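You operate a simulated robot arm through the tools that you are given. There is no shell and no other tool.

Carry out the task below with a simulated robot arm. There is one attempt and no reset: what you move stays moved.

Task
Put things in order on the top of the long bench. At the end: the blue carton from the top of the long bench stands on top of the black plastic box (marked "LEADS"); the round black leather case from the top of the long bench stands where the blue carton stood; the teal knob pad stands where the round black leather case stood; the black lettered lens from the top of the long bench stands where the teal knob pad stood; whatever was shut is shut again. Leave all else as you found it, and nothing knocked over.

It is judged by the outcome, as a careful person would: the job done as asked, and still so three seconds after it is handed in. It fails if anything else is knocked over, pushed out of place, dropped, spilled or broken.

Robot
A 7-joint arm with a two-finger parallel gripper, fixed in place. Base frame: the origin is at the foot of the arm, x ahead of it, y to its left, z up; the work surface is at about z = 0. Lengths are in m, angles in rad, forces in N, time in s.
With the tool pointing down near the work surface it reaches from about 0.24 to 0.62 m from the base axis. Its first joint turns from -1.152 to 1.152 rad. Payload 2.6 kg.
The TCP is the grasp point between the finger pads, 0.03 m short of the fingertips. In the tool frame z runs along the fingers and y along their closing line. The gripper opens to 0.094 m. The fingers are 0.028 m wide and 0.01 m thick; the gripper's body (0.05 by 0.096 m) begins 0.055 m behind the TCP.
Orientation is that of the tool frame in the base frame, as a unit quaternion [x, y, z, w]. With the fingers straight down and closing along the base's y, the tool's x points along the base's -x, its y along +y and its z along -z.

Tools
- The arm moves only by the tool jog_arm. Its arguments are lists of equal length, an entry for each row: "angular": the turn, a rotation vector about the tool's x, y, z in units of 8 degrees (1.0 is 8 degrees), a list of three; "delta_pos": the shift along the tool's x, y, z in units of 20 mm (1.0 is 20 mm), a list of three; "claw": the opening, from 0 (shut) to 1 (fully open). In form: {"angular": [[rx, ry, rz], ...], "delta_pos": [[x, y, z], ...], "claw": [claw, ...]}. A call has 1 to 20 rows; each row shifts and turns the commanded pose from where the row before left it, along the tool's axes as they then stand. A call with a number of a shift or a turn outside -1 to 1 is refused whole. A row lasts 0.2 s, in which the tool goes at most 0.05 m and 0.15 rad; a call with a longer step from one row to the next is refused whole, and so is a gripper value outside its range. A pose out of reach is approached as far as the arm can. The call stops where the force on the tool passes 40 N (or 10 N more than at its start, if that is more) or the arm is blocked; 0.2 s more then pass. The fingers move at their own pace (about 0.072 m/s each) and stop on an object; they squeeze with about 43 N. The grip force told is the motor's: it shows also when the fingers shut on nothing. Time passes only in rows, and 0.2 s behind the last, so rows that do not move let the fingers close. The reply holds the time, the measured pose of the TCP, the force on the tool along the base axes, the opening and the grip force, in the units named above and with some noise, with the torque about the TCP (base axes, N m) and any sound that the robot's microphone picked up.
- Cameras (640 x 400 px; columns grow to the right, rows downward): "scene" is fixed at [0.0138, 0.4172, 0.5685]; the picture's right is [-0.93, -0.36, 0.00], its down [-0.19, 0.50, -0.84] and it looks along [0.30, -0.79, -0.54] (base axes); focal length 329 px, centre (320, 200). "wrist" rides on the gripper at [0.076, 0.014, -0.103] in the tool frame; the picture's right is [-0.18, 0.98, 0.00], its down [-0.75, -0.14, -0.64] and it looks along [-0.63, -0.12, 0.77] (tool axes); focal length 243 px, centre (320, 200). There is no depth. A picture from a camera that has moved, and an enlarged one, comes with that camera's place and axes in the base frame and with its lens.
- camera(camera): a new picture of that camera. The clock stands still meanwhile.
- zoom(camera, box): a new picture of the part [left, top, right, bottom] of that camera's present view, enlarged. The clock stands still meanwhile.
- hand_in(): hands the job in; it is judged then, once.

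Nothing tells you positions but the pictures and the camera data. Unless the task says otherwise, let go and move clear before handing in.

The tools are called as a command line: name --argument value ..., lists and objects as JSON in quotes. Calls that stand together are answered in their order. jog_arm: Moves the arm, as the interface text tells. Its arguments: {"type":"object","properties":{"angular":{"type":"array"},"delta_pos":{"type":"array"},"claw":{"type":"array"}},"required":["angular","delta_pos","claw"]} The other tools are called the same way: camera (camera) takes a picture; zoom (camera, box) takes an enlarged picture of a part of a camera's view; hand_in () hands the job in.

At the start:

```text
time: 0.0
tool_pos: [0.3332, -0.267, 0.3035]
tool_rot: [0.0, 1.0, 0.0, 0.0]
wrist_force: [-0.5, 0.2, 1.2]
ft_torque: [-0.01, 0.0, 0.05]
gripper_width: 0.0939
grip_force: 0.0
```

scene: 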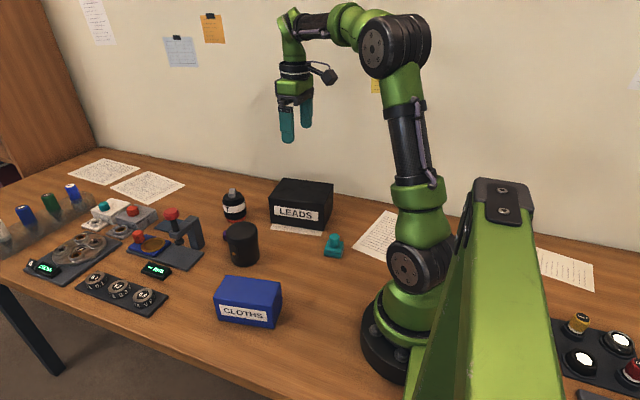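
wrist: 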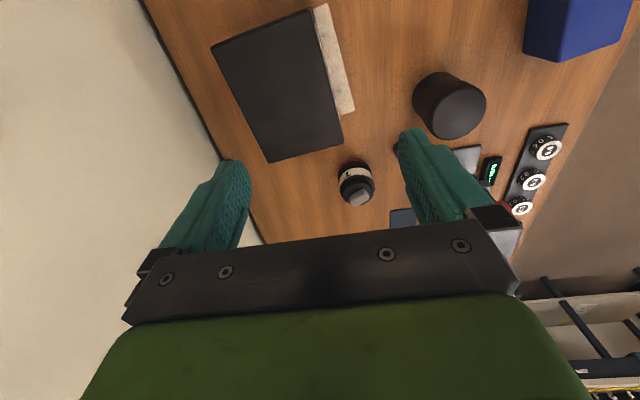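

I see the bench with a blue carton "CLOTHS", a black box "LEADS", a round black case, a small lettered object (possibly the lens) and a teal knob-like thing. I'll zoom in to identify each one before moving.

zoom --camera "scene" --box '[200, 160, 360, 260]'

zoom --camera "scene" --box '[0, 170, 220, 320]'

zoom --camera "scene" --box '[190, 210, 350, 340]'

zoom --camera "wrist" --box '[200, 0, 640, 260]'

```text
4.00 times, centred on (280, 210) of scene
camera zoom: at [0.0138, 0.4172, 0.5685], right [-0.93, -0.36, 0.0], down [-0.19, 0.5, -0.84], along [0.3, -0.79, -0.54], focal length 1315 px, centre (480, 160)
```

zoom: 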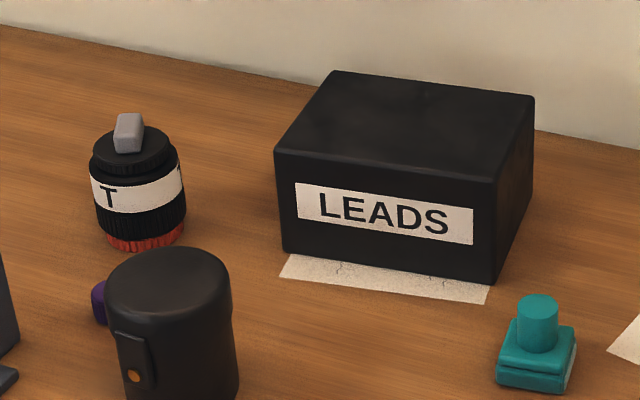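

```text
2.67 times, centred on (110, 245) of scene
camera zoom: at [0.0138, 0.4172, 0.5685], right [-0.93, -0.36, 0.0], down [-0.19, 0.5, -0.84], along [0.3, -0.79, -0.54], focal length 877 px, centre (880, 80)
```

zoom: 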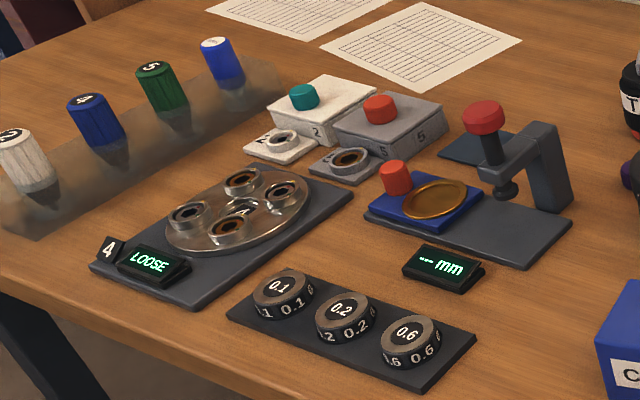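

```text
3.08 times, centred on (270, 275) of scene
camera zoom: at [0.0138, 0.4172, 0.5685], right [-0.93, -0.36, 0.0], down [-0.19, 0.5, -0.84], along [0.3, -0.79, -0.54], focal length 1011 px, centre (474, -31)
```

zoom: 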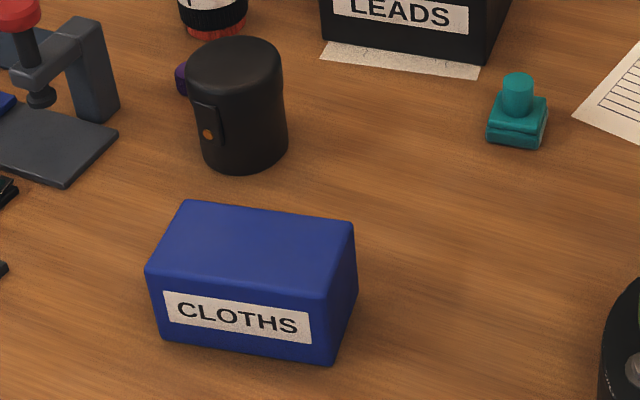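

```text
1.45 times, centred on (420, 130) of wrist
camera zoom: at [0.2561, -0.2526, 0.4065], right [0.18, 0.98, 0.0], down [0.75, -0.14, 0.64], along [0.63, -0.12, -0.77], focal length 353 px, centre (174, 302)
```

zoom: 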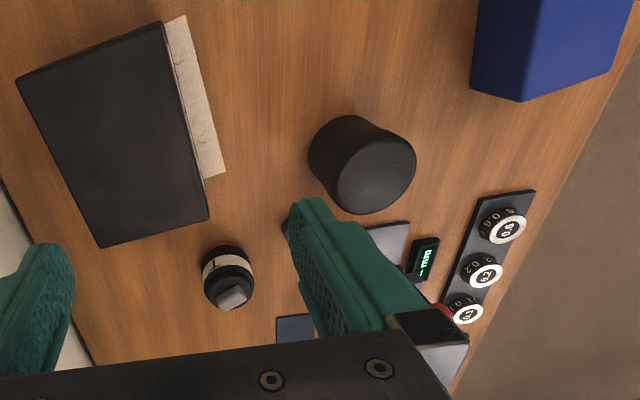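

The blue carton is at about (0.31, 0.05) and the LEADS box at about (0.35, -0.32). The case is near (0.41, -0.09), the lens near (0.53, -0.23) and the teal pad near (0.21, -0.19). I'll move the arm up over the middle for a closer look at the neighbours, especially the purple thing behind the case.

jog_arm --angular '[[0, 0, 0], [0, 0, 0], [0, 0, 0], [0, 0, 0], [0, 0, 0], [0, 0, 0], [0, 0, 0], [0, 0, 0]]' --delta_pos '[[0.5, 1, -0.2], [0.5, 1, -0.2], [0.5, 1, -0.2], [0.5, 1, -0.2], [0, 1, 0], [0, 1, 0], [0, 1, 0], [0, 1, 0]]' --claw '[1, 1, 1, 1, 1, 1, 1, 1]'

camera --camera "wrist"

camera --camera "scene"

```text
time: 1.8
tool_pos: [0.2951, -0.1062, 0.3213]
tool_rot: [0.0, 1.0, 0.0, 0.0]
wrist_force: [1.2, -0.1, 0.4]
ft_torque: [0.02, -0.02, 0.01]
gripper_width: 0.0939
grip_force: 0.0
```

```text
taken
camera wrist: at [0.2167, -0.0927, 0.4226], right [0.18, 0.98, 0.0], down [0.75, -0.14, 0.64], along [0.63, -0.12, -0.77], focal length 243 px, centre (320, 200)
```

wrist: 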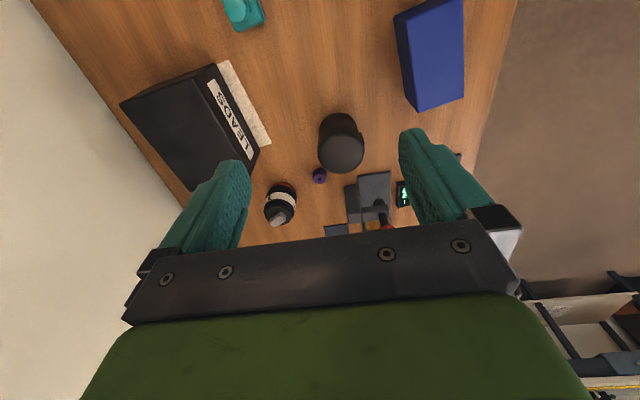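

```text
taken
```

scene: 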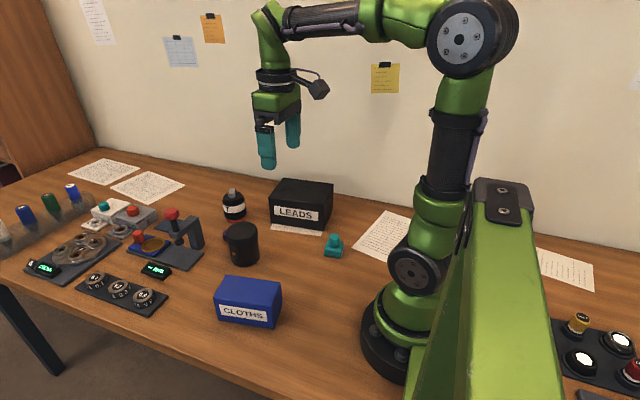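

The wrist view now shows all the objects, and the purple thing is a small, separate cylinder between the case and the lens. I'll zoom in for accurate positions.

zoom --camera "wrist" --box '[240, 100, 420, 240]'

zoom --camera "wrist" --box '[100, 0, 300, 200]'

zoom --camera "wrist" --box '[300, 0, 500, 190]'

```text
2.86 times, centred on (330, 170) of wrist
camera zoom: at [0.2167, -0.0927, 0.4226], right [0.18, 0.98, 0.0], down [0.75, -0.14, 0.64], along [0.63, -0.12, -0.77], focal length 693 px, centre (291, 286)
```

zoom: 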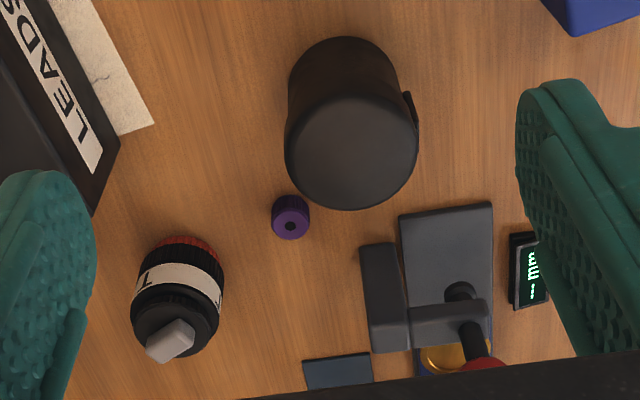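

```text
2.00 times, centred on (200, 100) of wrist
camera zoom: at [0.2167, -0.0927, 0.4226], right [0.18, 0.98, 0.0], down [0.75, -0.14, 0.64], along [0.63, -0.12, -0.77], focal length 485 px, centre (560, 400)
```

zoom: 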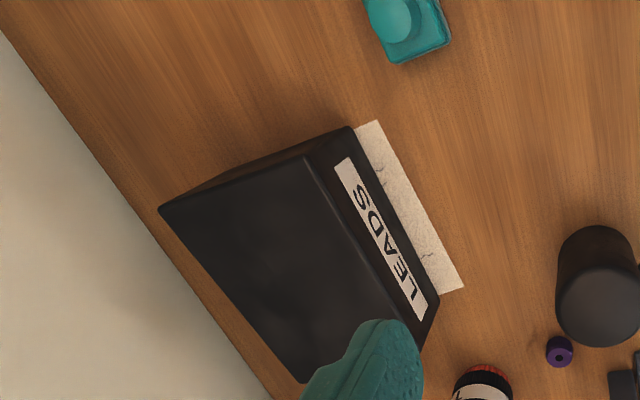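

```text
2.11 times, centred on (400, 95) of wrist
camera zoom: at [0.2167, -0.0927, 0.4226], right [0.18, 0.98, 0.0], down [0.75, -0.14, 0.64], along [0.63, -0.12, -0.77], focal length 511 px, centre (152, 421)
```

zoom: 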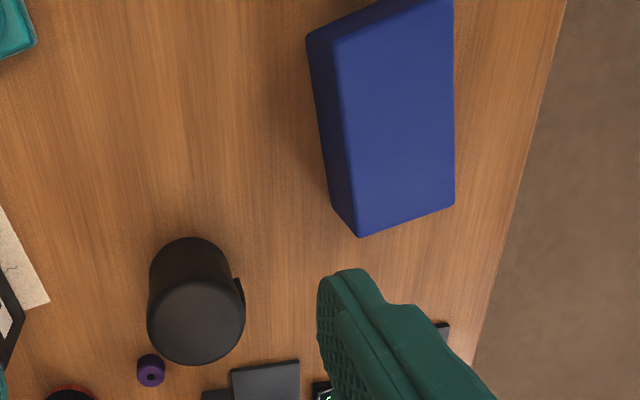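

The positions agree between the two cameras. The carton is centred at about (0.308, 0.046), 62 mm wide, 68 mm high and turned about 10.5°. I'll go above it, align the yaw and check before descending.

jog_arm --angular '[[0, 0, 0], [0, 0, 0], [0, 0, 0], [0, 0, 0], [0, 0, 0], [0, 0, 0], [0, 0, 0], [0, 0, 0], [0, 0, -0.66], [0, 0, -0.66], [0, 0, 0]]' --delta_pos '[[-0.08, 0.953, 0.8], [-0.08, 0.953, 0.8], [-0.08, 0.953, 0.8], [-0.08, 0.953, 0.8], [-0.08, 0.953, 0.8], [-0.08, 0.953, 0.8], [-0.08, 0.953, 0.8], [-0.08, 0.953, 0.8], [0, 0, 0], [0, 0, 0], [0, 0, 0]]' --claw '[1, 1, 1, 1, 1, 1, 1, 1, 1, 1, 1]'

camera --camera "scene"

camera --camera "wrist"

```text
time: 4.2
tool_pos: [0.3066, 0.0475, 0.1938]
tool_rot: [-0.092, 0.996, 0.001, 0.0]
wrist_force: [-0.2, -0.3, -0.7]
ft_torque: [-0.02, 0.01, 0.0]
gripper_width: 0.0942
grip_force: 0.0
```

```text
taken
```

scene: 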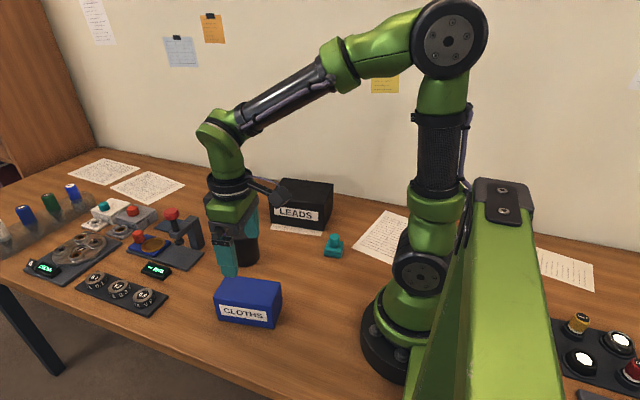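

```text
taken
camera wrist: at [0.2273, 0.046, 0.2946], right [0.0, 1.0, 0.0], down [0.77, 0.0, 0.64], along [0.64, 0.0, -0.77], focal length 243 px, centre (320, 200)
```

wrist: 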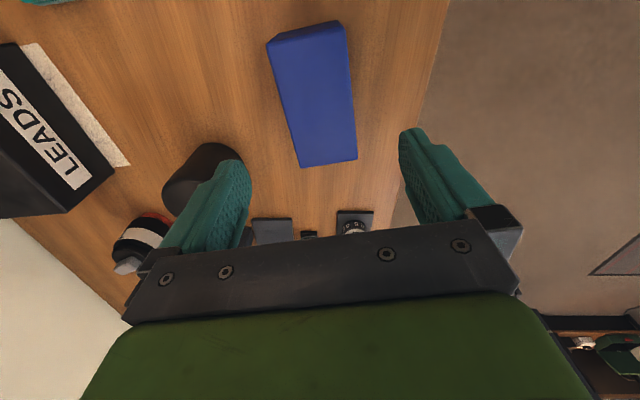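

The gripper is centred on the carton and aligned with it, so I'll descend and grip it by its narrow sides.

jog_arm --angular '[[0, 0, 0], [0, 0, 0], [0, 0, 0], [0, 0, 0], [0, 0, 0], [0, 0, 0], [0, 0, 0], [0, 0, 0], [0, 0, 0]]' --delta_pos '[[0, 0, 1], [0, 0, 1], [0, 0, 1], [0, 0, 1], [0, 0, 1], [0, 0, 1], [0, 0, 1], [0, 0, 0.6], [0, 0, 0]]' --claw '[1, 1, 1, 1, 1, 1, 1, 1, 1]'

jog_arm --angular '[[0, 0, 0], [0, 0, 0], [0, 0, 0], [0, 0, 0]]' --delta_pos '[[0, 0, 0], [0, 0, 0], [0, 0, 0], [0, 0, 0]]' --claw '[0.4, 0.4, 0.4, 0.4]'

camera --camera "scene"

```text
time: 6.2
tool_pos: [0.3072, 0.0449, 0.0392]
tool_rot: [-0.092, 0.996, 0.0, 0.0]
wrist_force: [-0.4, 0.3, 0.5]
ft_torque: [-0.03, 0.05, -0.02]
gripper_width: 0.0941
grip_force: 0.1
```

```text
time: 7.2
tool_pos: [0.3072, 0.0467, 0.0403]
tool_rot: [-0.093, 0.996, 0.0, 0.0]
wrist_force: [0.4, 0.1, -0.9]
ft_torque: [-0.02, 0.03, -0.01]
gripper_width: 0.0688
grip_force: 43.3
```

```text
taken
```

scene: 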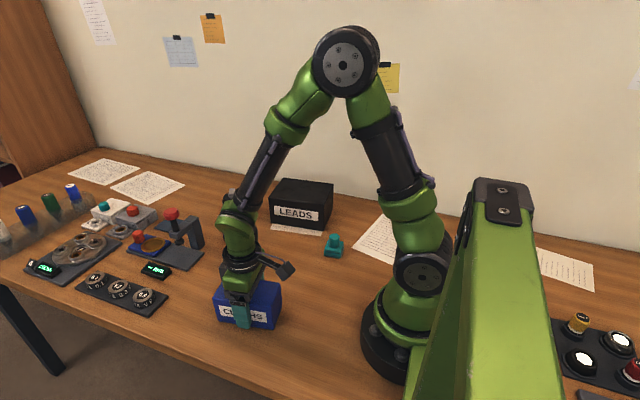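

The carton is held (69 mm wide). I'll lift it well clear and carry it over toward the LEADS box, turning it to match the box's yaw.

jog_arm --angular '[[0, 0, 0], [0, 0, 0], [0, 0, 0], [0, 0, 0], [0, 0, 0], [0, 0, 0], [0, 0, 0], [0, 0, 0], [0, 0, 0], [0, 0, 0]]' --delta_pos '[[0, 0, -0.5], [0, 0, -1], [0, 0, -1], [0, 0, -1], [0, 0, -1], [0, 0, -1], [0, 0, -1], [0, 0, -1], [0, 0, -1], [0, 0, 0]]' --claw '[0.4, 0.4, 0.4, 0.4, 0.4, 0.4, 0.4, 0.4, 0.4, 0.4]'

jog_arm --angular '[[0, 0, 0], [0, 0, 0], [0, 0, 0], [0, 0, 0], [0, 0, 0], [0, 0, 0], [0, 0, 0], [0, 0, 0], [0, 0, 0], [0, 0, 0], [0, 0, 0], [0, 0, 0], [0, 0, 0], [0, 0, 0], [0, 0, 0], [0, 0, 0], [0, 0, 0], [0, 0, 0], [0, 0, 0], [0, 0, 0.5]]' --delta_pos '[[0.06, -0.92, 0], [0.06, -0.92, 0], [0.06, -0.92, 0], [0.06, -0.92, 0], [0.06, -0.92, 0], [0.06, -0.92, 0], [0.06, -0.92, 0], [0.06, -0.92, 0], [0.06, -0.92, 0], [0.06, -0.92, 0], [0.06, -0.92, 0], [0.06, -0.92, 0], [0.06, -0.92, 0], [0.06, -0.92, 0], [0.06, -0.92, 0], [0.06, -0.92, 0], [0.06, -0.92, 0], [0.06, -0.92, 0], [0.06, -0.92, 0], [0.06, -0.92, 0]]' --claw '[0.4, 0.4, 0.4, 0.4, 0.4, 0.4, 0.4, 0.4, 0.4, 0.4, 0.4, 0.4, 0.4, 0.4, 0.4, 0.4, 0.4, 0.4, 0.4, 0.4]'

camera --camera "scene"

camera --camera "wrist"

```text
time: 9.4
tool_pos: [0.3067, 0.0467, 0.2111]
tool_rot: [-0.093, 0.996, 0.0, 0.0]
wrist_force: [-0.7, -0.3, -1.3]
ft_torque: [-0.03, 0.01, 0.0]
gripper_width: 0.0689
grip_force: 43.1
```

```text
time: 13.6
tool_pos: [0.3515, -0.3196, 0.2112]
tool_rot: [-0.057, 0.998, 0.0, 0.0]
wrist_force: [0.0, -0.4, -1.0]
ft_torque: [0.01, 0.01, 0.03]
gripper_width: 0.0686
grip_force: 43.0
```

```text
taken
```

scene: 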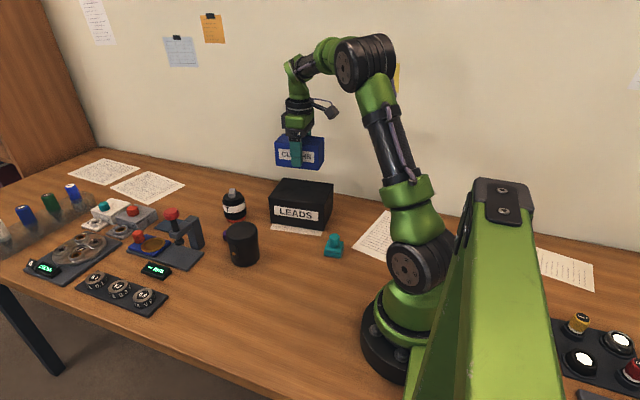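

```text
taken
camera wrist: at [0.2715, -0.3146, 0.313], right [0.07, 1.0, 0.0], down [0.76, -0.06, 0.64], along [0.64, -0.05, -0.77], focal length 243 px, centre (320, 200)
```

wrist: 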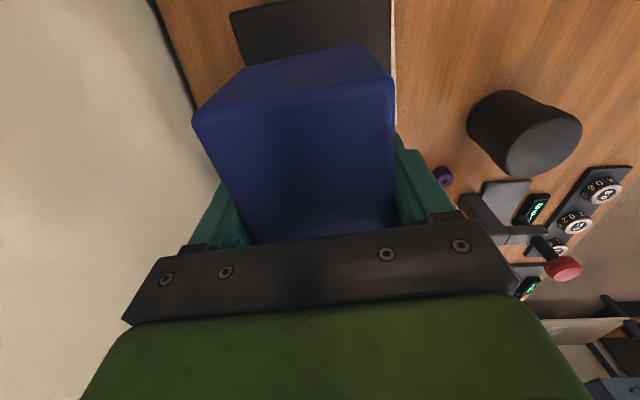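

The carton hangs right over the LEADS box, whose top I put at about z = 0.082. I'll lower it carefully, watching for contact.

jog_arm --angular '[[0, 0, 0], [0, 0, 0], [0, 0, 0], [0, 0, 0], [0, 0, 0], [0, 0, 0], [0, 0, 0]]' --delta_pos '[[0, 0, 1], [0, 0, 1], [0, 0, 1], [0, 0, 0.8], [0, 0, 0.2], [0, 0, 0.15], [0, 0, 0]]' --claw '[0.4, 0.4, 0.4, 0.4, 0.4, 0.4, 0.4]'

zoom --camera "scene" --box '[220, 110, 380, 240]'

```text
time: 15.2
tool_pos: [0.3508, -0.3209, 0.1293]
tool_rot: [-0.057, 0.998, -0.001, 0.002]
wrist_force: [-8.9, 6.8, 29.5]
ft_torque: [0.38, 0.6, -0.11]
gripper_width: 0.0687
grip_force: 43.2
```

```text
3.08 times, centred on (300, 175) of scene
camera zoom: at [0.0137, 0.4173, 0.5684], right [-0.93, -0.36, 0.0], down [-0.19, 0.5, -0.84], along [0.3, -0.79, -0.54], focal length 1011 px, centre (382, 277)
```

zoom: 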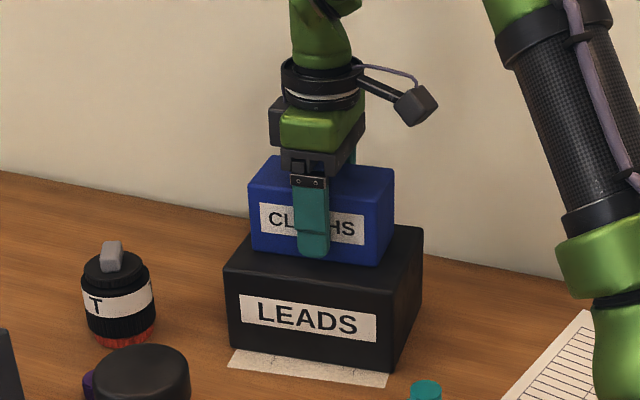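

The carton is already resting on the box and pressing a bit (about 30 N). I'll back off slightly to relieve that before letting go.

jog_arm --angular '[[0, 0, 0], [0, 0, 0], [0, 0, 0]]' --delta_pos '[[0, 0, -0.05], [0, 0, 0], [0, 0, 0]]' --claw '[0.4, 0.4, 0.4]'

```text
time: 16.0
tool_pos: [0.3501, -0.321, 0.1299]
tool_rot: [-0.058, 0.998, -0.002, 0.002]
wrist_force: [-2.5, -1.4, 24.7]
ft_torque: [0.15, -0.26, -0.18]
gripper_width: 0.0689
grip_force: 43.2
```

jog_arm --angular '[[0, 0, 0], [0, 0, 0], [0, 0, 0]]' --delta_pos '[[0, 0, -0.07], [0, 0, 0], [0, 0, 0]]' --claw '[0.4, 0.4, 0.4]'

```text
time: 16.8
tool_pos: [0.3499, -0.3201, 0.1296]
tool_rot: [-0.057, 0.998, 0.0, 0.0]
wrist_force: [2.7, -4.6, 11.2]
ft_torque: [-0.25, -1.0, -0.28]
gripper_width: 0.0685
grip_force: 43.1
```

Contact force is down to a light press. I'll ease off slightly more and open the fingers.

jog_arm --angular '[[0, 0, 0], [0, 0, 0]]' --delta_pos '[[0, 0, -0.03], [0, 0, 0]]' --claw '[0.4, 0.4]'

jog_arm --angular '[[0, 0, 0], [0, 0, 0], [0, 0, 0]]' --delta_pos '[[0, 0, 0], [0, 0, 0], [0, 0, 0]]' --claw '[0.85, 1, 1]'

zoom --camera "scene" --box '[220, 110, 380, 240]'

```text
time: 17.4
tool_pos: [0.3503, -0.3188, 0.1288]
tool_rot: [-0.058, 0.998, 0.001, -0.002]
wrist_force: [1.2, -1.2, 6.2]
ft_torque: [-0.24, -0.54, -0.06]
gripper_width: 0.0687
grip_force: 43.1
```

```text
time: 18.2
tool_pos: [0.3502, -0.3191, 0.1309]
tool_rot: [-0.057, 0.998, 0.0, 0.0]
wrist_force: [0.0, -0.8, 0.3]
ft_torque: [0.02, 0.03, 0.0]
gripper_width: 0.094
grip_force: 0.0
```

```text
3.08 times, centred on (300, 175) of scene
camera zoom: at [0.0138, 0.4172, 0.5685], right [-0.93, -0.36, 0.0], down [-0.19, 0.5, -0.84], along [0.3, -0.79, -0.54], focal length 1011 px, centre (382, 277)
```

zoom: 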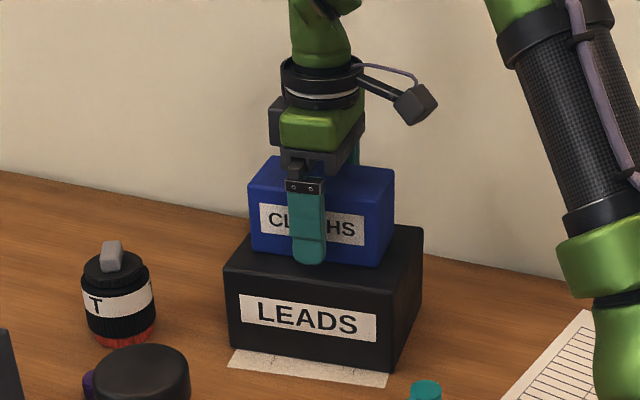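

The carton stands on the LEADS box and is released. I'll rise straight up, go above the case, and turn the gripper 90° so the fingers close along x, clear of the case's flap, which faces +y.

jog_arm --angular '[[0, 0, 0], [0, 0, 0], [0, 0, 0], [0, 0, 0], [0, 0, 0], [0, 0, 0], [0, 0, 0], [0, 0, 0], [0, 0, 0], [0, 0, 0], [0, 0, 0], [0, 0, 0], [0, 0, 0], [0, 0, 0], [0, 0, 0], [0, 0, 0], [0, 0, 0], [0, 0, 0], [0, 0, 0]]' --delta_pos '[[0, 0, -0.5], [0, 0, -1], [0, 0, -1], [0, 0, -1], [0, 0, -1], [0, 0, -1], [0, 0, -1], [0, 0, -0.5], [-0.389, 0.988, 0], [-0.389, 0.988, 0], [-0.389, 0.988, 0], [-0.389, 0.988, 0], [-0.389, 0.988, 0], [-0.389, 0.988, 0], [-0.389, 0.988, 0], [-0.389, 0.988, 0], [-0.389, 0.988, 0], [-0.389, 0.988, 0], [-0.389, 0.988, 0]]' --claw '[1, 1, 1, 1, 1, 1, 1, 1, 1, 1, 1, 1, 1, 1, 1, 1, 1, 1, 1]'

jog_arm --angular '[[0, 0, 1], [0, 0, 1], [0, 0, 1], [0, 0, 1], [0, 0, 1], [0, 0, 1], [0, 0, 1], [0, 0, 1], [0, 0, 1], [0, 0, 1], [0, 0, 1], [0, 0, 1], [0, 0, 0]]' --delta_pos '[[0, 0, 0], [0, 0, 0], [0, 0, 0], [0, 0, 0], [0, 0, 0], [0, 0, 0], [0, 0, 0], [0, 0, 0], [0, 0, 0], [0, 0, 0], [0, 0, 0], [0, 0, 0], [0, 0, 0]]' --claw '[1, 1, 1, 1, 1, 1, 1, 1, 1, 1, 1, 1, 1]'

camera --camera "scene"

camera --camera "wrist"

```text
time: 22.2
tool_pos: [0.4108, -0.092, 0.2711]
tool_rot: [-0.057, 0.998, 0.0, 0.0]
wrist_force: [-0.1, -0.2, -0.1]
ft_torque: [-0.02, -0.01, -0.02]
gripper_width: 0.094
grip_force: 0.1
```

```text
time: 25.0
tool_pos: [0.4107, -0.0927, 0.2695]
tool_rot: [0.705, 0.71, -0.001, 0.0]
wrist_force: [-0.5, -0.6, -0.4]
ft_torque: [0.01, -0.01, 0.03]
gripper_width: 0.094
grip_force: 0.0
```

```text
taken
```

scene: 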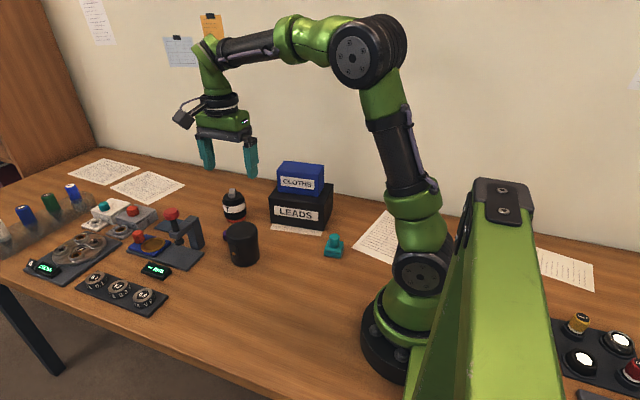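

```text
taken
camera wrist: at [0.423, -0.0175, 0.3724], right [0.98, -0.18, 0.0], down [-0.14, -0.75, 0.64], along [-0.11, -0.63, -0.77], focal length 243 px, centre (320, 200)
```

wrist: 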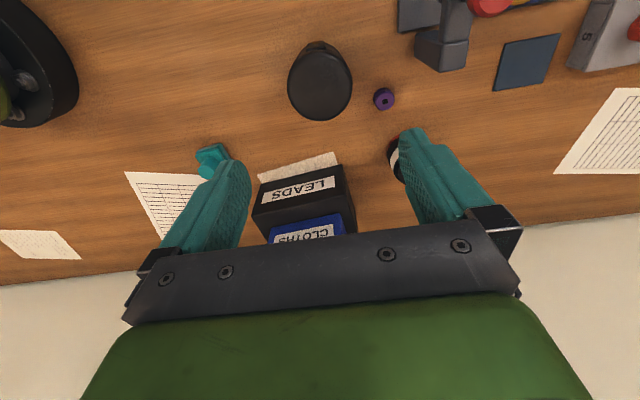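

The carton stands nicely on the LEADS box, and the gripper is turned over the case. I'll zoom in to get the exact case centre and flap position.

zoom --camera "wrist" --box '[250, 10, 430, 130]'

zoom --camera "scene" --box '[190, 160, 350, 280]'

```text
3.33 times, centred on (340, 70) of wrist
camera zoom: at [0.423, -0.0175, 0.3724], right [0.98, -0.18, 0.0], down [-0.14, -0.75, 0.64], along [-0.11, -0.63, -0.77], focal length 809 px, centre (253, 633)
```

zoom: 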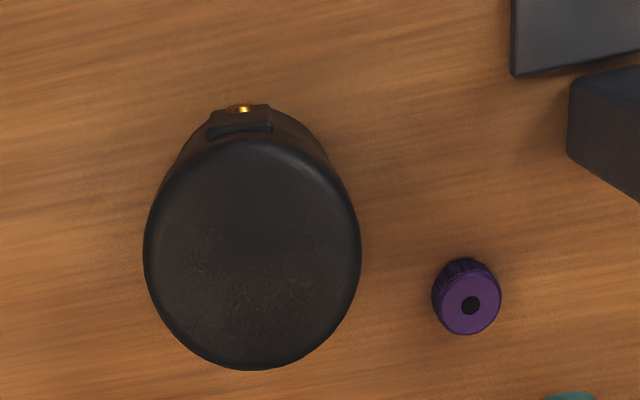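

```text
3.33 times, centred on (270, 220) of scene
camera zoom: at [0.0138, 0.4172, 0.5685], right [-0.93, -0.36, 0.0], down [-0.19, 0.5, -0.84], along [0.3, -0.79, -0.54], focal length 1096 px, centre (487, 133)
```

zoom: 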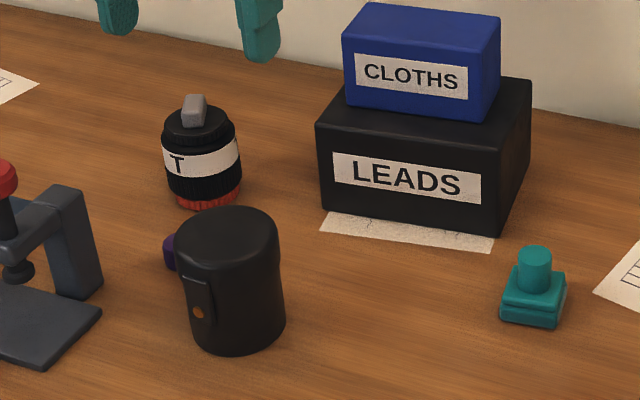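

The case is centred at about (0.409, -0.0925), 73 mm across, with its flap facing +y. I'll nudge over and descend around it in x.

jog_arm --angular '[[0, 0, 0], [0, 0, 0], [0, 0, 0], [0, 0, 0], [0, 0, 0], [0, 0, 0], [0, 0, 0], [0, 0, 0]]' --delta_pos '[[0, -0.08, 1], [0, 0, 1], [0, 0, 1], [0, 0, 1], [0, 0, 1], [0, 0, 1], [0, 0, 1], [0, 0, 0]]' --claw '[1, 1, 1, 1, 1, 1, 1, 1]'

camera --camera "wrist"

zoom --camera "scene" --box '[170, 120, 330, 280]'

```text
time: 26.8
tool_pos: [0.4088, -0.0942, 0.1307]
tool_rot: [0.704, 0.71, 0.0, 0.0]
wrist_force: [0.3, -0.6, 0.3]
ft_torque: [-0.03, 0.01, 0.02]
gripper_width: 0.0941
grip_force: 0.0
```

```text
taken
camera wrist: at [0.4212, -0.0173, 0.2322], right [0.98, -0.17, 0.0], down [-0.13, -0.75, 0.64], along [-0.11, -0.63, -0.77], focal length 243 px, centre (320, 200)
```

wrist: 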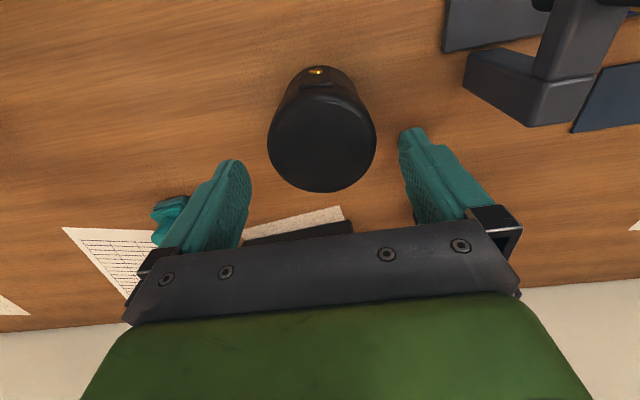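

```text
2.50 times, centred on (250, 200) of scene
camera zoom: at [0.0138, 0.4172, 0.5685], right [-0.93, -0.36, 0.0], down [-0.19, 0.5, -0.84], along [0.3, -0.79, -0.54], focal length 822 px, centre (495, 200)
```

zoom: 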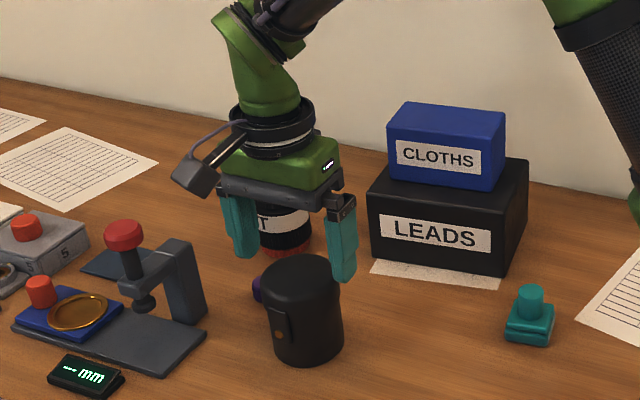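

The fingers straddle the case with even margins. I'll descend the rest of the way and close.

jog_arm --angular '[[0, 0, 0], [0, 0, 0], [0, 0, 0], [0, 0, 0], [0, 0, 0], [0, 0, 0], [0, 0, 0]]' --delta_pos '[[0.1, 0.02, 0.5], [0, 0, 0.8], [0, 0, 0.8], [0, 0, 0.8], [0, 0, 0.8], [0, 0, 0.7], [0, 0, 0]]' --claw '[1, 1, 1, 1, 1, 1, 1]'

jog_arm --angular '[[0, 0, 0], [0, 0, 0], [0, 0, 0], [0, 0, 0]]' --delta_pos '[[0, 0, 0], [0, 0, 0], [0, 0, 0], [0, 0, 0]]' --claw '[0.6, 0.5, 0.5, 0.5]'

zoom --camera "scene" --box '[170, 120, 330, 280]'

```text
time: 28.4
tool_pos: [0.4092, -0.0917, 0.0421]
tool_rot: [0.703, 0.711, 0.0, 0.0]
wrist_force: [0.7, 0.2, 0.3]
ft_torque: [-0.04, 0.02, -0.05]
gripper_width: 0.094
grip_force: 0.0
```

```text
time: 29.4
tool_pos: [0.409, -0.0911, 0.0422]
tool_rot: [0.703, 0.711, 0.001, -0.001]
wrist_force: [0.7, 0.9, -0.7]
ft_torque: [0.0, 0.01, -0.04]
gripper_width: 0.0733
grip_force: 42.8
```

```text
2.50 times, centred on (250, 200) of scene
camera zoom: at [0.0138, 0.4172, 0.5685], right [-0.93, -0.36, 0.0], down [-0.19, 0.5, -0.84], along [0.3, -0.79, -0.54], focal length 822 px, centre (495, 200)
```

zoom: 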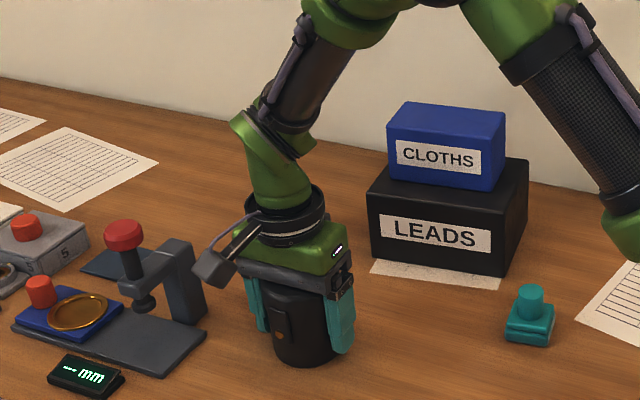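

The case is held (73 mm). I'll lift a little and check that it comes up whole, with the lid closed.

jog_arm --angular '[[0, 0, 0], [0, 0, 0], [0, 0, 0], [0, 0, 0], [0, 0, 0], [0, 0, 0], [0, 0, 0]]' --delta_pos '[[0, 0, -0.3], [0, 0, -0.7], [0, 0, -0.8], [0, 0, -0.8], [0, 0, -0.8], [0, 0, -0.6], [0, 0, 0]]' --claw '[0.5, 0.5, 0.5, 0.5, 0.5, 0.5, 0.5]'

zoom --camera "scene" --box '[170, 120, 330, 280]'

```text
time: 31.0
tool_pos: [0.4103, -0.0899, 0.1223]
tool_rot: [0.704, 0.711, -0.001, 0.0]
wrist_force: [0.2, 0.0, -2.4]
ft_torque: [0.03, -0.02, 0.0]
gripper_width: 0.0731
grip_force: 42.6
```

```text
2.50 times, centred on (250, 200) of scene
camera zoom: at [0.0138, 0.4172, 0.5685], right [-0.93, -0.36, 0.0], down [-0.19, 0.5, -0.84], along [0.3, -0.79, -0.54], focal length 822 px, centre (495, 200)
```

zoom: 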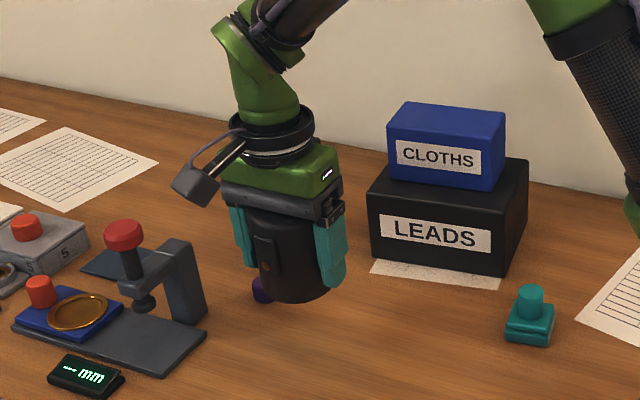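

The case came up whole and upright. I'll carry it to the carton's old spot at (0.307, 0.046) and lower it.

jog_arm --angular '[[0, 0, 0], [0, 0, 0], [0, 0, 0], [0, 0, 0], [0, 0, 0], [0, 0, 0], [0, 0, 0], [0, 0, 0], [0, 0, 0]]' --delta_pos '[[0.858, -0.634, 0], [0.858, -0.634, 0], [0.858, -0.634, 0], [0.858, -0.634, 0], [0.858, -0.634, 0], [0.858, -0.634, 0], [0.858, -0.634, 0], [0.858, -0.634, 0], [0, 0, 0]]' --claw '[0.5, 0.5, 0.5, 0.5, 0.5, 0.5, 0.5, 0.5, 0.5]'

jog_arm --angular '[[0, 0, 0], [0, 0, 0], [0, 0, 0], [0, 0, 0], [0, 0, 0], [0, 0, 0]]' --delta_pos '[[0, 0, 0.9], [0, 0, 0.9], [0, 0, 0.9], [0, 0, 0.7], [0, 0, 0.4], [0, 0, 0]]' --claw '[0.5, 0.5, 0.5, 0.5, 0.5, 0.5]'

camera --camera "scene"

```text
time: 33.0
tool_pos: [0.3068, 0.0456, 0.1235]
tool_rot: [0.704, 0.71, 0.0, 0.001]
wrist_force: [0.1, -0.3, -1.9]
ft_torque: [0.0, 0.0, 0.0]
gripper_width: 0.0733
grip_force: 43.1
```

```text
time: 34.4
tool_pos: [0.3057, 0.0453, 0.0464]
tool_rot: [0.704, 0.711, 0.0, -0.001]
wrist_force: [-0.2, -0.3, -1.2]
ft_torque: [-0.03, 0.02, 0.03]
gripper_width: 0.073
grip_force: 43.4
```

```text
taken
```

scene: 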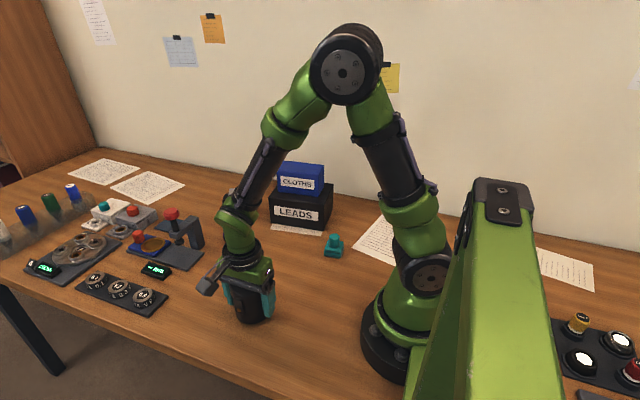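

The case is about 4 mm above the table at the carton's old spot. I'll ease it down with small steps.

jog_arm --angular '[[0, 0, 0], [0, 0, 0], [0, 0, 0]]' --delta_pos '[[0, 0, 0.1], [0, 0, 0.06], [0, 0, 0]]' --claw '[0.5, 0.5, 0.5]'

```text
time: 35.2
tool_pos: [0.3077, 0.0463, 0.0441]
tool_rot: [0.704, 0.71, 0.0, -0.001]
wrist_force: [-0.4, 0.4, -2.0]
ft_torque: [0.05, 0.0, 0.02]
gripper_width: 0.0731
grip_force: 42.8
```

jog_arm --angular '[[0, 0, 0], [0, 0, 0]]' --delta_pos '[[0, 0, 0.06], [0, 0, 0]]' --claw '[0.5, 0.5]'

```text
time: 35.8
tool_pos: [0.307, 0.0458, 0.0423]
tool_rot: [0.704, 0.71, 0.0, 0.0]
wrist_force: [-3.1, -0.9, 11.7]
ft_torque: [-0.14, 0.27, -0.09]
gripper_width: 0.073
grip_force: 43.7
```

The case touches the table with a light force. I'll open the fingers and rise straight up.

jog_arm --angular '[[0, 0, 0], [0, 0, 0], [0, 0, 0], [0, 0, 0]]' --delta_pos '[[0, 0, -0.03], [0, 0, 0], [0, 0, 0], [0, 0, 0]]' --claw '[0.5, 0.9, 1, 1]'

jog_arm --angular '[[0, 0, 0], [0, 0, 0], [0, 0, 0], [0, 0, 0], [0, 0, 0], [0, 0, 0], [0, 0, 0], [0, 0, 0], [0, 0, 0], [0, 0, 0], [0, 0, 0]]' --delta_pos '[[0, 0, -0.5], [0, 0, -0.8], [0, 0, -0.9], [0, 0, -1], [0, 0, -1], [0, 0, -1], [0, 0, -1], [0, 0, -1], [0, 0, -1], [0, 0, -1], [0, 0, 0]]' --claw '[1, 1, 1, 1, 1, 1, 1, 1, 1, 1, 1]'

camera --camera "scene"

camera --camera "wrist"

```text
time: 36.8
tool_pos: [0.3058, 0.0454, 0.0427]
tool_rot: [0.704, 0.711, 0.0, 0.0]
wrist_force: [0.0, 0.5, -0.2]
ft_torque: [0.0, -0.02, -0.02]
gripper_width: 0.0941
grip_force: 0.1
```

```text
time: 39.2
tool_pos: [0.3061, 0.0453, 0.2271]
tool_rot: [0.703, 0.711, 0.0, 0.0]
wrist_force: [-0.6, -0.6, -0.1]
ft_torque: [0.02, 0.0, -0.01]
gripper_width: 0.094
grip_force: 0.1
```

```text
taken
```

scene: 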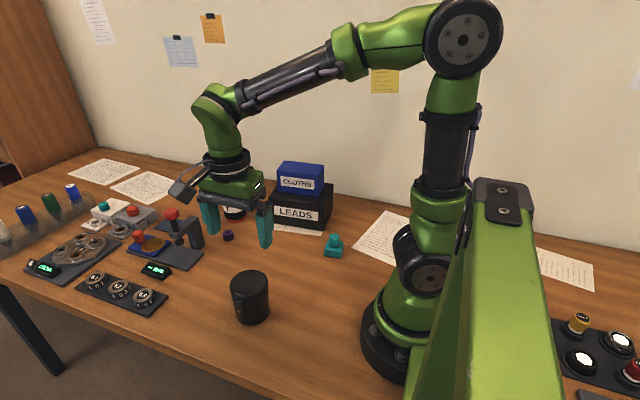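

```text
taken
camera wrist: at [0.3186, 0.1208, 0.3291], right [0.98, -0.17, 0.0], down [-0.13, -0.76, 0.64], along [-0.11, -0.63, -0.77], focal length 243 px, centre (320, 200)
```

wrist: 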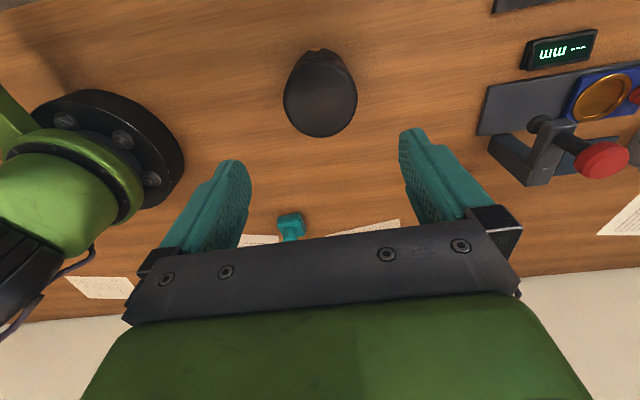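

The case stands at the carton's old spot. Next I'll move above the teal pad at about (0.209, -0.194) and look.

jog_arm --angular '[[0, 0, 0], [0, 0, 0], [0, 0, 0], [0, 0, 0], [0, 0, 0], [0, 0, 0], [0, 0, 0], [0, 0, 0], [0, 0, 0], [0, 0, 0], [0, 0, 0], [0, 0, 0], [0, 0, 0], [0, 0, 0]]' --delta_pos '[[-0.915, -0.383, 0], [-0.915, -0.383, 0], [-0.915, -0.383, 0], [-0.915, -0.383, 0], [-0.915, -0.383, 0], [-0.915, -0.383, 0], [-0.915, -0.383, 0], [-0.915, -0.383, 0], [-0.915, -0.383, 0], [-0.915, -0.383, 0], [-0.915, -0.383, 0], [-0.915, -0.383, 0], [-0.915, -0.383, 0], [0, 0, 0]]' --claw '[1, 1, 1, 1, 1, 1, 1, 1, 1, 1, 1, 1, 1, 1]'

camera --camera "wrist"

camera --camera "scene"

```text
time: 42.2
tool_pos: [0.2077, -0.1945, 0.2256]
tool_rot: [0.704, 0.711, 0.0, 0.002]
wrist_force: [-0.6, 0.1, 0.7]
ft_torque: [0.0, 0.0, 0.01]
gripper_width: 0.094
grip_force: 0.1
```

```text
taken
camera wrist: at [0.2206, -0.1181, 0.3285], right [0.98, -0.17, 0.0], down [-0.13, -0.75, 0.64], along [-0.11, -0.63, -0.77], focal length 243 px, centre (320, 200)
```

wrist: 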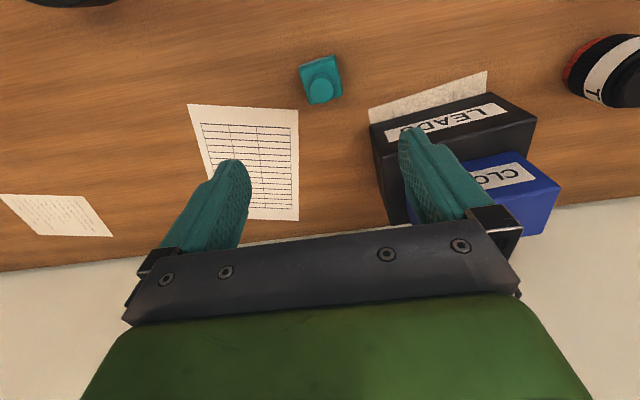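

```text
taken
```

scene: 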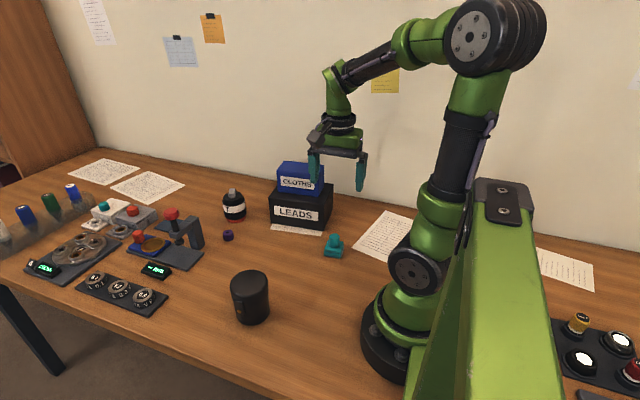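

zoom --camera "wrist" --box '[270, 40, 370, 115]'

zoom --camera "scene" --box '[300, 220, 370, 270]'

```text
5.33 times, centred on (320, 78) of wrist
camera zoom: at [0.2206, -0.1181, 0.3285], right [0.98, -0.17, 0.0], down [-0.13, -0.75, 0.64], along [-0.11, -0.63, -0.77], focal length 1294 px, centre (320, 853)
```

zoom: 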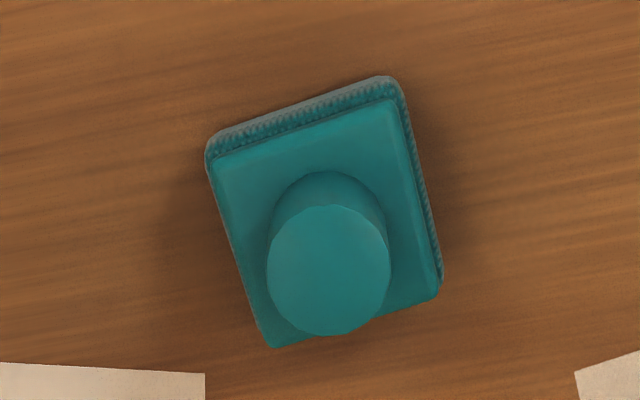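

```text
8.00 times, centred on (335, 245) of scene
camera zoom: at [0.0138, 0.4171, 0.5685], right [-0.93, -0.36, 0.0], down [-0.19, 0.5, -0.84], along [0.3, -0.79, -0.54], focal length 2630 px, centre (200, -160)
```

zoom: 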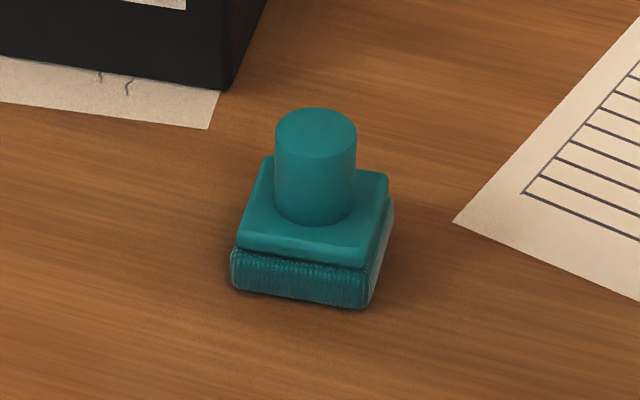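

The pad is a 40–44 mm square base with a knob, centred at about (0.209, -0.195) and turned about 7.7°. I'll align, descend and grip the base.

jog_arm --angular '[[0, 0, -0.9], [0, 0, 0], [0, 0, 0], [0, 0, 0], [0, 0, 0], [0, 0, 0], [0, 0, 0], [0, 0, 0], [0, 0, 0], [0, 0, 0], [0, 0, 0], [0, 0, 0]]' --delta_pos '[[0, 0.08, 0], [0, 0, 1], [0, 0, 1], [0, 0, 1], [0, 0, 1], [0, 0, 1], [0, 0, 1], [0, 0, 1], [0, 0, 1], [0, 0, 0.9], [0, 0, 0.5], [0, 0, 0]]' --claw '[1, 1, 1, 1, 1, 1, 1, 1, 1, 1, 1, 1]'

zoom --camera "scene" --box '[280, 170, 400, 280]'

camera --camera "wrist"

```text
time: 44.8
tool_pos: [0.2101, -0.1932, 0.038]
tool_rot: [0.657, 0.753, 0.0, 0.0]
wrist_force: [0.5, 1.1, 0.5]
ft_torque: [0.01, 0.0, 0.0]
gripper_width: 0.0939
grip_force: 0.0
```

```text
3.64 times, centred on (340, 225) of scene
camera zoom: at [0.0138, 0.4172, 0.5685], right [-0.93, -0.36, 0.0], down [-0.19, 0.5, -0.84], along [0.3, -0.79, -0.54], focal length 1195 px, centre (247, 109)
```

zoom: 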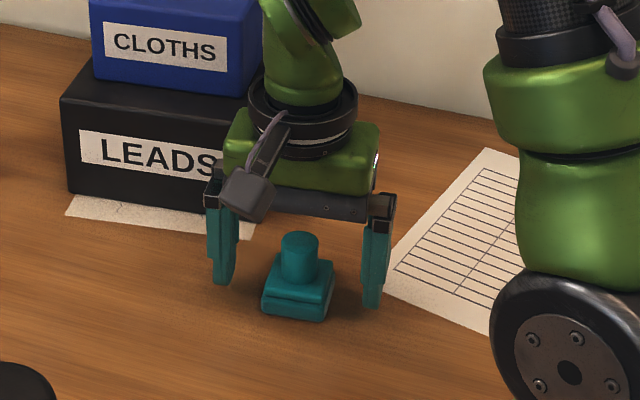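

```text
taken
camera wrist: at [0.2129, -0.117, 0.1407], right [1.0, -0.05, 0.0], down [-0.04, -0.77, 0.64], along [-0.03, -0.64, -0.77], focal length 243 px, centre (320, 200)
```

wrist: 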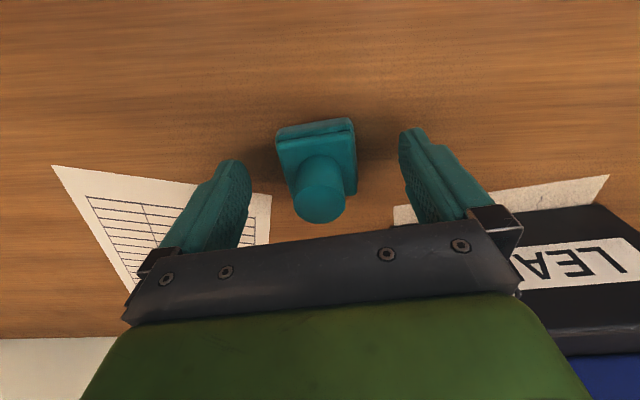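

The fingers straddle the pad evenly. I'll lower slightly and close.

jog_arm --angular '[[0, 0, 0], [0, 0, 0], [0, 0, 0], [0, 0, 0], [0, 0, 0], [0, 0, 0]]' --delta_pos '[[0, -0.03, 0.1], [0, 0, 0], [0, 0, 0], [0, 0, 0], [0, 0, 0], [0, 0, 0]]' --claw '[1, 0.7, 0.55, 0.35, 0.3, 0.3]'

zoom --camera "scene" --box '[280, 170, 400, 280]'

```text
time: 46.2
tool_pos: [0.2097, -0.1929, 0.0367]
tool_rot: [0.657, 0.754, 0.0, 0.0]
wrist_force: [0.4, 1.0, -0.2]
ft_torque: [0.04, 0.01, 0.02]
gripper_width: 0.0448
grip_force: 43.2
```

```text
3.64 times, centred on (340, 225) of scene
camera zoom: at [0.0138, 0.4172, 0.5685], right [-0.93, -0.36, 0.0], down [-0.19, 0.5, -0.84], along [0.3, -0.79, -0.54], focal length 1195 px, centre (247, 109)
```

zoom: 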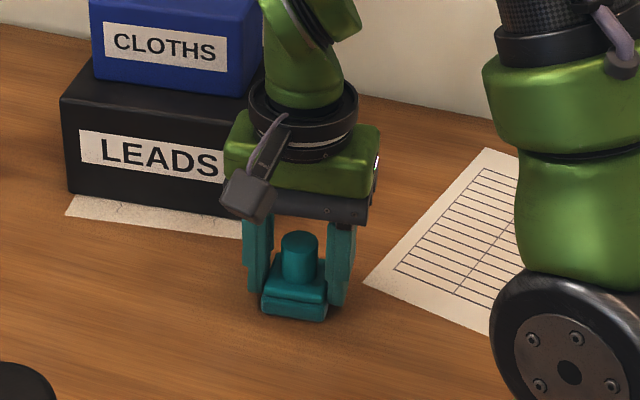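

The pad is held (45 mm). I'll lift it and carry it to the case's old spot at about (0.409, -0.091).

jog_arm --angular '[[0, 0, 0], [0, 0, 0], [0, 0, 0], [0, 0, 0], [0, 0, 0], [0, 0, 0], [0, 0, 0]]' --delta_pos '[[0, 0, -0.4], [0, 0, -0.8], [0, 0, -1], [0, 0, -1], [0, 0, -1], [0, 0, -0.8], [0, 0, 0]]' --claw '[0.3, 0.3, 0.3, 0.3, 0.3, 0.3, 0.3]'

jog_arm --angular '[[0, 0, 0], [0, 0, 0], [0, 0, 0], [0, 0, 0], [0, 0, 0], [0, 0, 0], [0, 0, 0], [0, 0, 0], [0, 0, 0], [0, 0, 0], [0, 0, 0], [0, 0, 0]]' --delta_pos '[[0.341, 0.961, 0], [0.341, 0.961, 0], [0.341, 0.961, 0], [0.341, 0.961, 0], [0.341, 0.961, 0], [0.341, 0.961, 0], [0.341, 0.961, 0], [0.341, 0.961, 0], [0.341, 0.961, 0], [0.341, 0.961, 0], [0.341, 0.961, 0], [0, 0, 0]]' --claw '[0.3, 0.3, 0.3, 0.3, 0.3, 0.3, 0.3, 0.3, 0.3, 0.3, 0.3, 0.3]'

camera --camera "scene"

```text
time: 47.8
tool_pos: [0.2088, -0.1943, 0.137]
tool_rot: [0.658, 0.753, 0.0, 0.001]
wrist_force: [0.3, -0.1, -1.2]
ft_torque: [0.0, -0.03, 0.0]
gripper_width: 0.045
grip_force: 43.1
```

```text
time: 50.4
tool_pos: [0.408, -0.09, 0.1372]
tool_rot: [0.658, 0.753, 0.0, 0.0]
wrist_force: [-0.9, 0.3, -0.7]
ft_torque: [-0.01, -0.01, 0.0]
gripper_width: 0.0448
grip_force: 43.6
```

```text
taken
```

scene: 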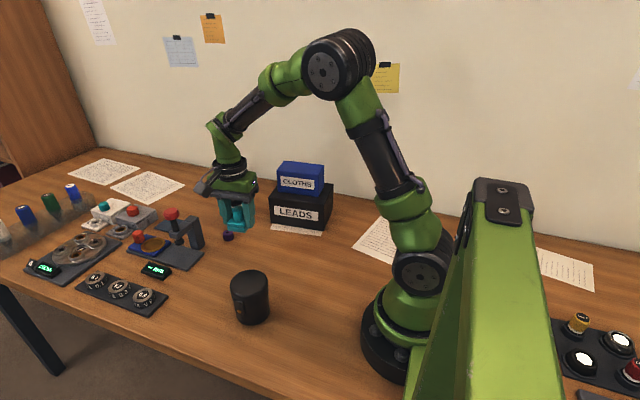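

The pad is over the case's old spot. I'll lower it to just above the table, then ease it down.

jog_arm --angular '[[0, 0, 0], [0, 0, 0], [0, 0, 0], [0, 0, 0], [0, 0, 0], [0, 0, 0], [0, 0, 0]]' --delta_pos '[[0, 0, 1], [0, 0, 1], [0, 0, 1], [0, 0, 0.9], [0, 0, 0.7], [0, 0, 0.2], [0, 0, 0]]' --claw '[0.3, 0.3, 0.3, 0.3, 0.3, 0.3, 0.3]'

jog_arm --angular '[[0, 0, 0], [0, 0, 0], [0, 0, 0]]' --delta_pos '[[0, 0, 0.1], [0, 0, 0], [0, 0, 0]]' --claw '[0.3, 0.3, 0.3]'

```text
time: 52.0
tool_pos: [0.4093, -0.0906, 0.0404]
tool_rot: [0.657, 0.754, 0.0, 0.0]
wrist_force: [-0.4, -0.8, -0.4]
ft_torque: [0.01, 0.01, -0.01]
gripper_width: 0.0448
grip_force: 42.8
```

```text
time: 52.8
tool_pos: [0.4076, -0.091, 0.0387]
tool_rot: [0.657, 0.754, 0.001, 0.0]
wrist_force: [-0.2, 0.4, -0.6]
ft_torque: [0.02, -0.03, 0.0]
gripper_width: 0.0447
grip_force: 43.1
```

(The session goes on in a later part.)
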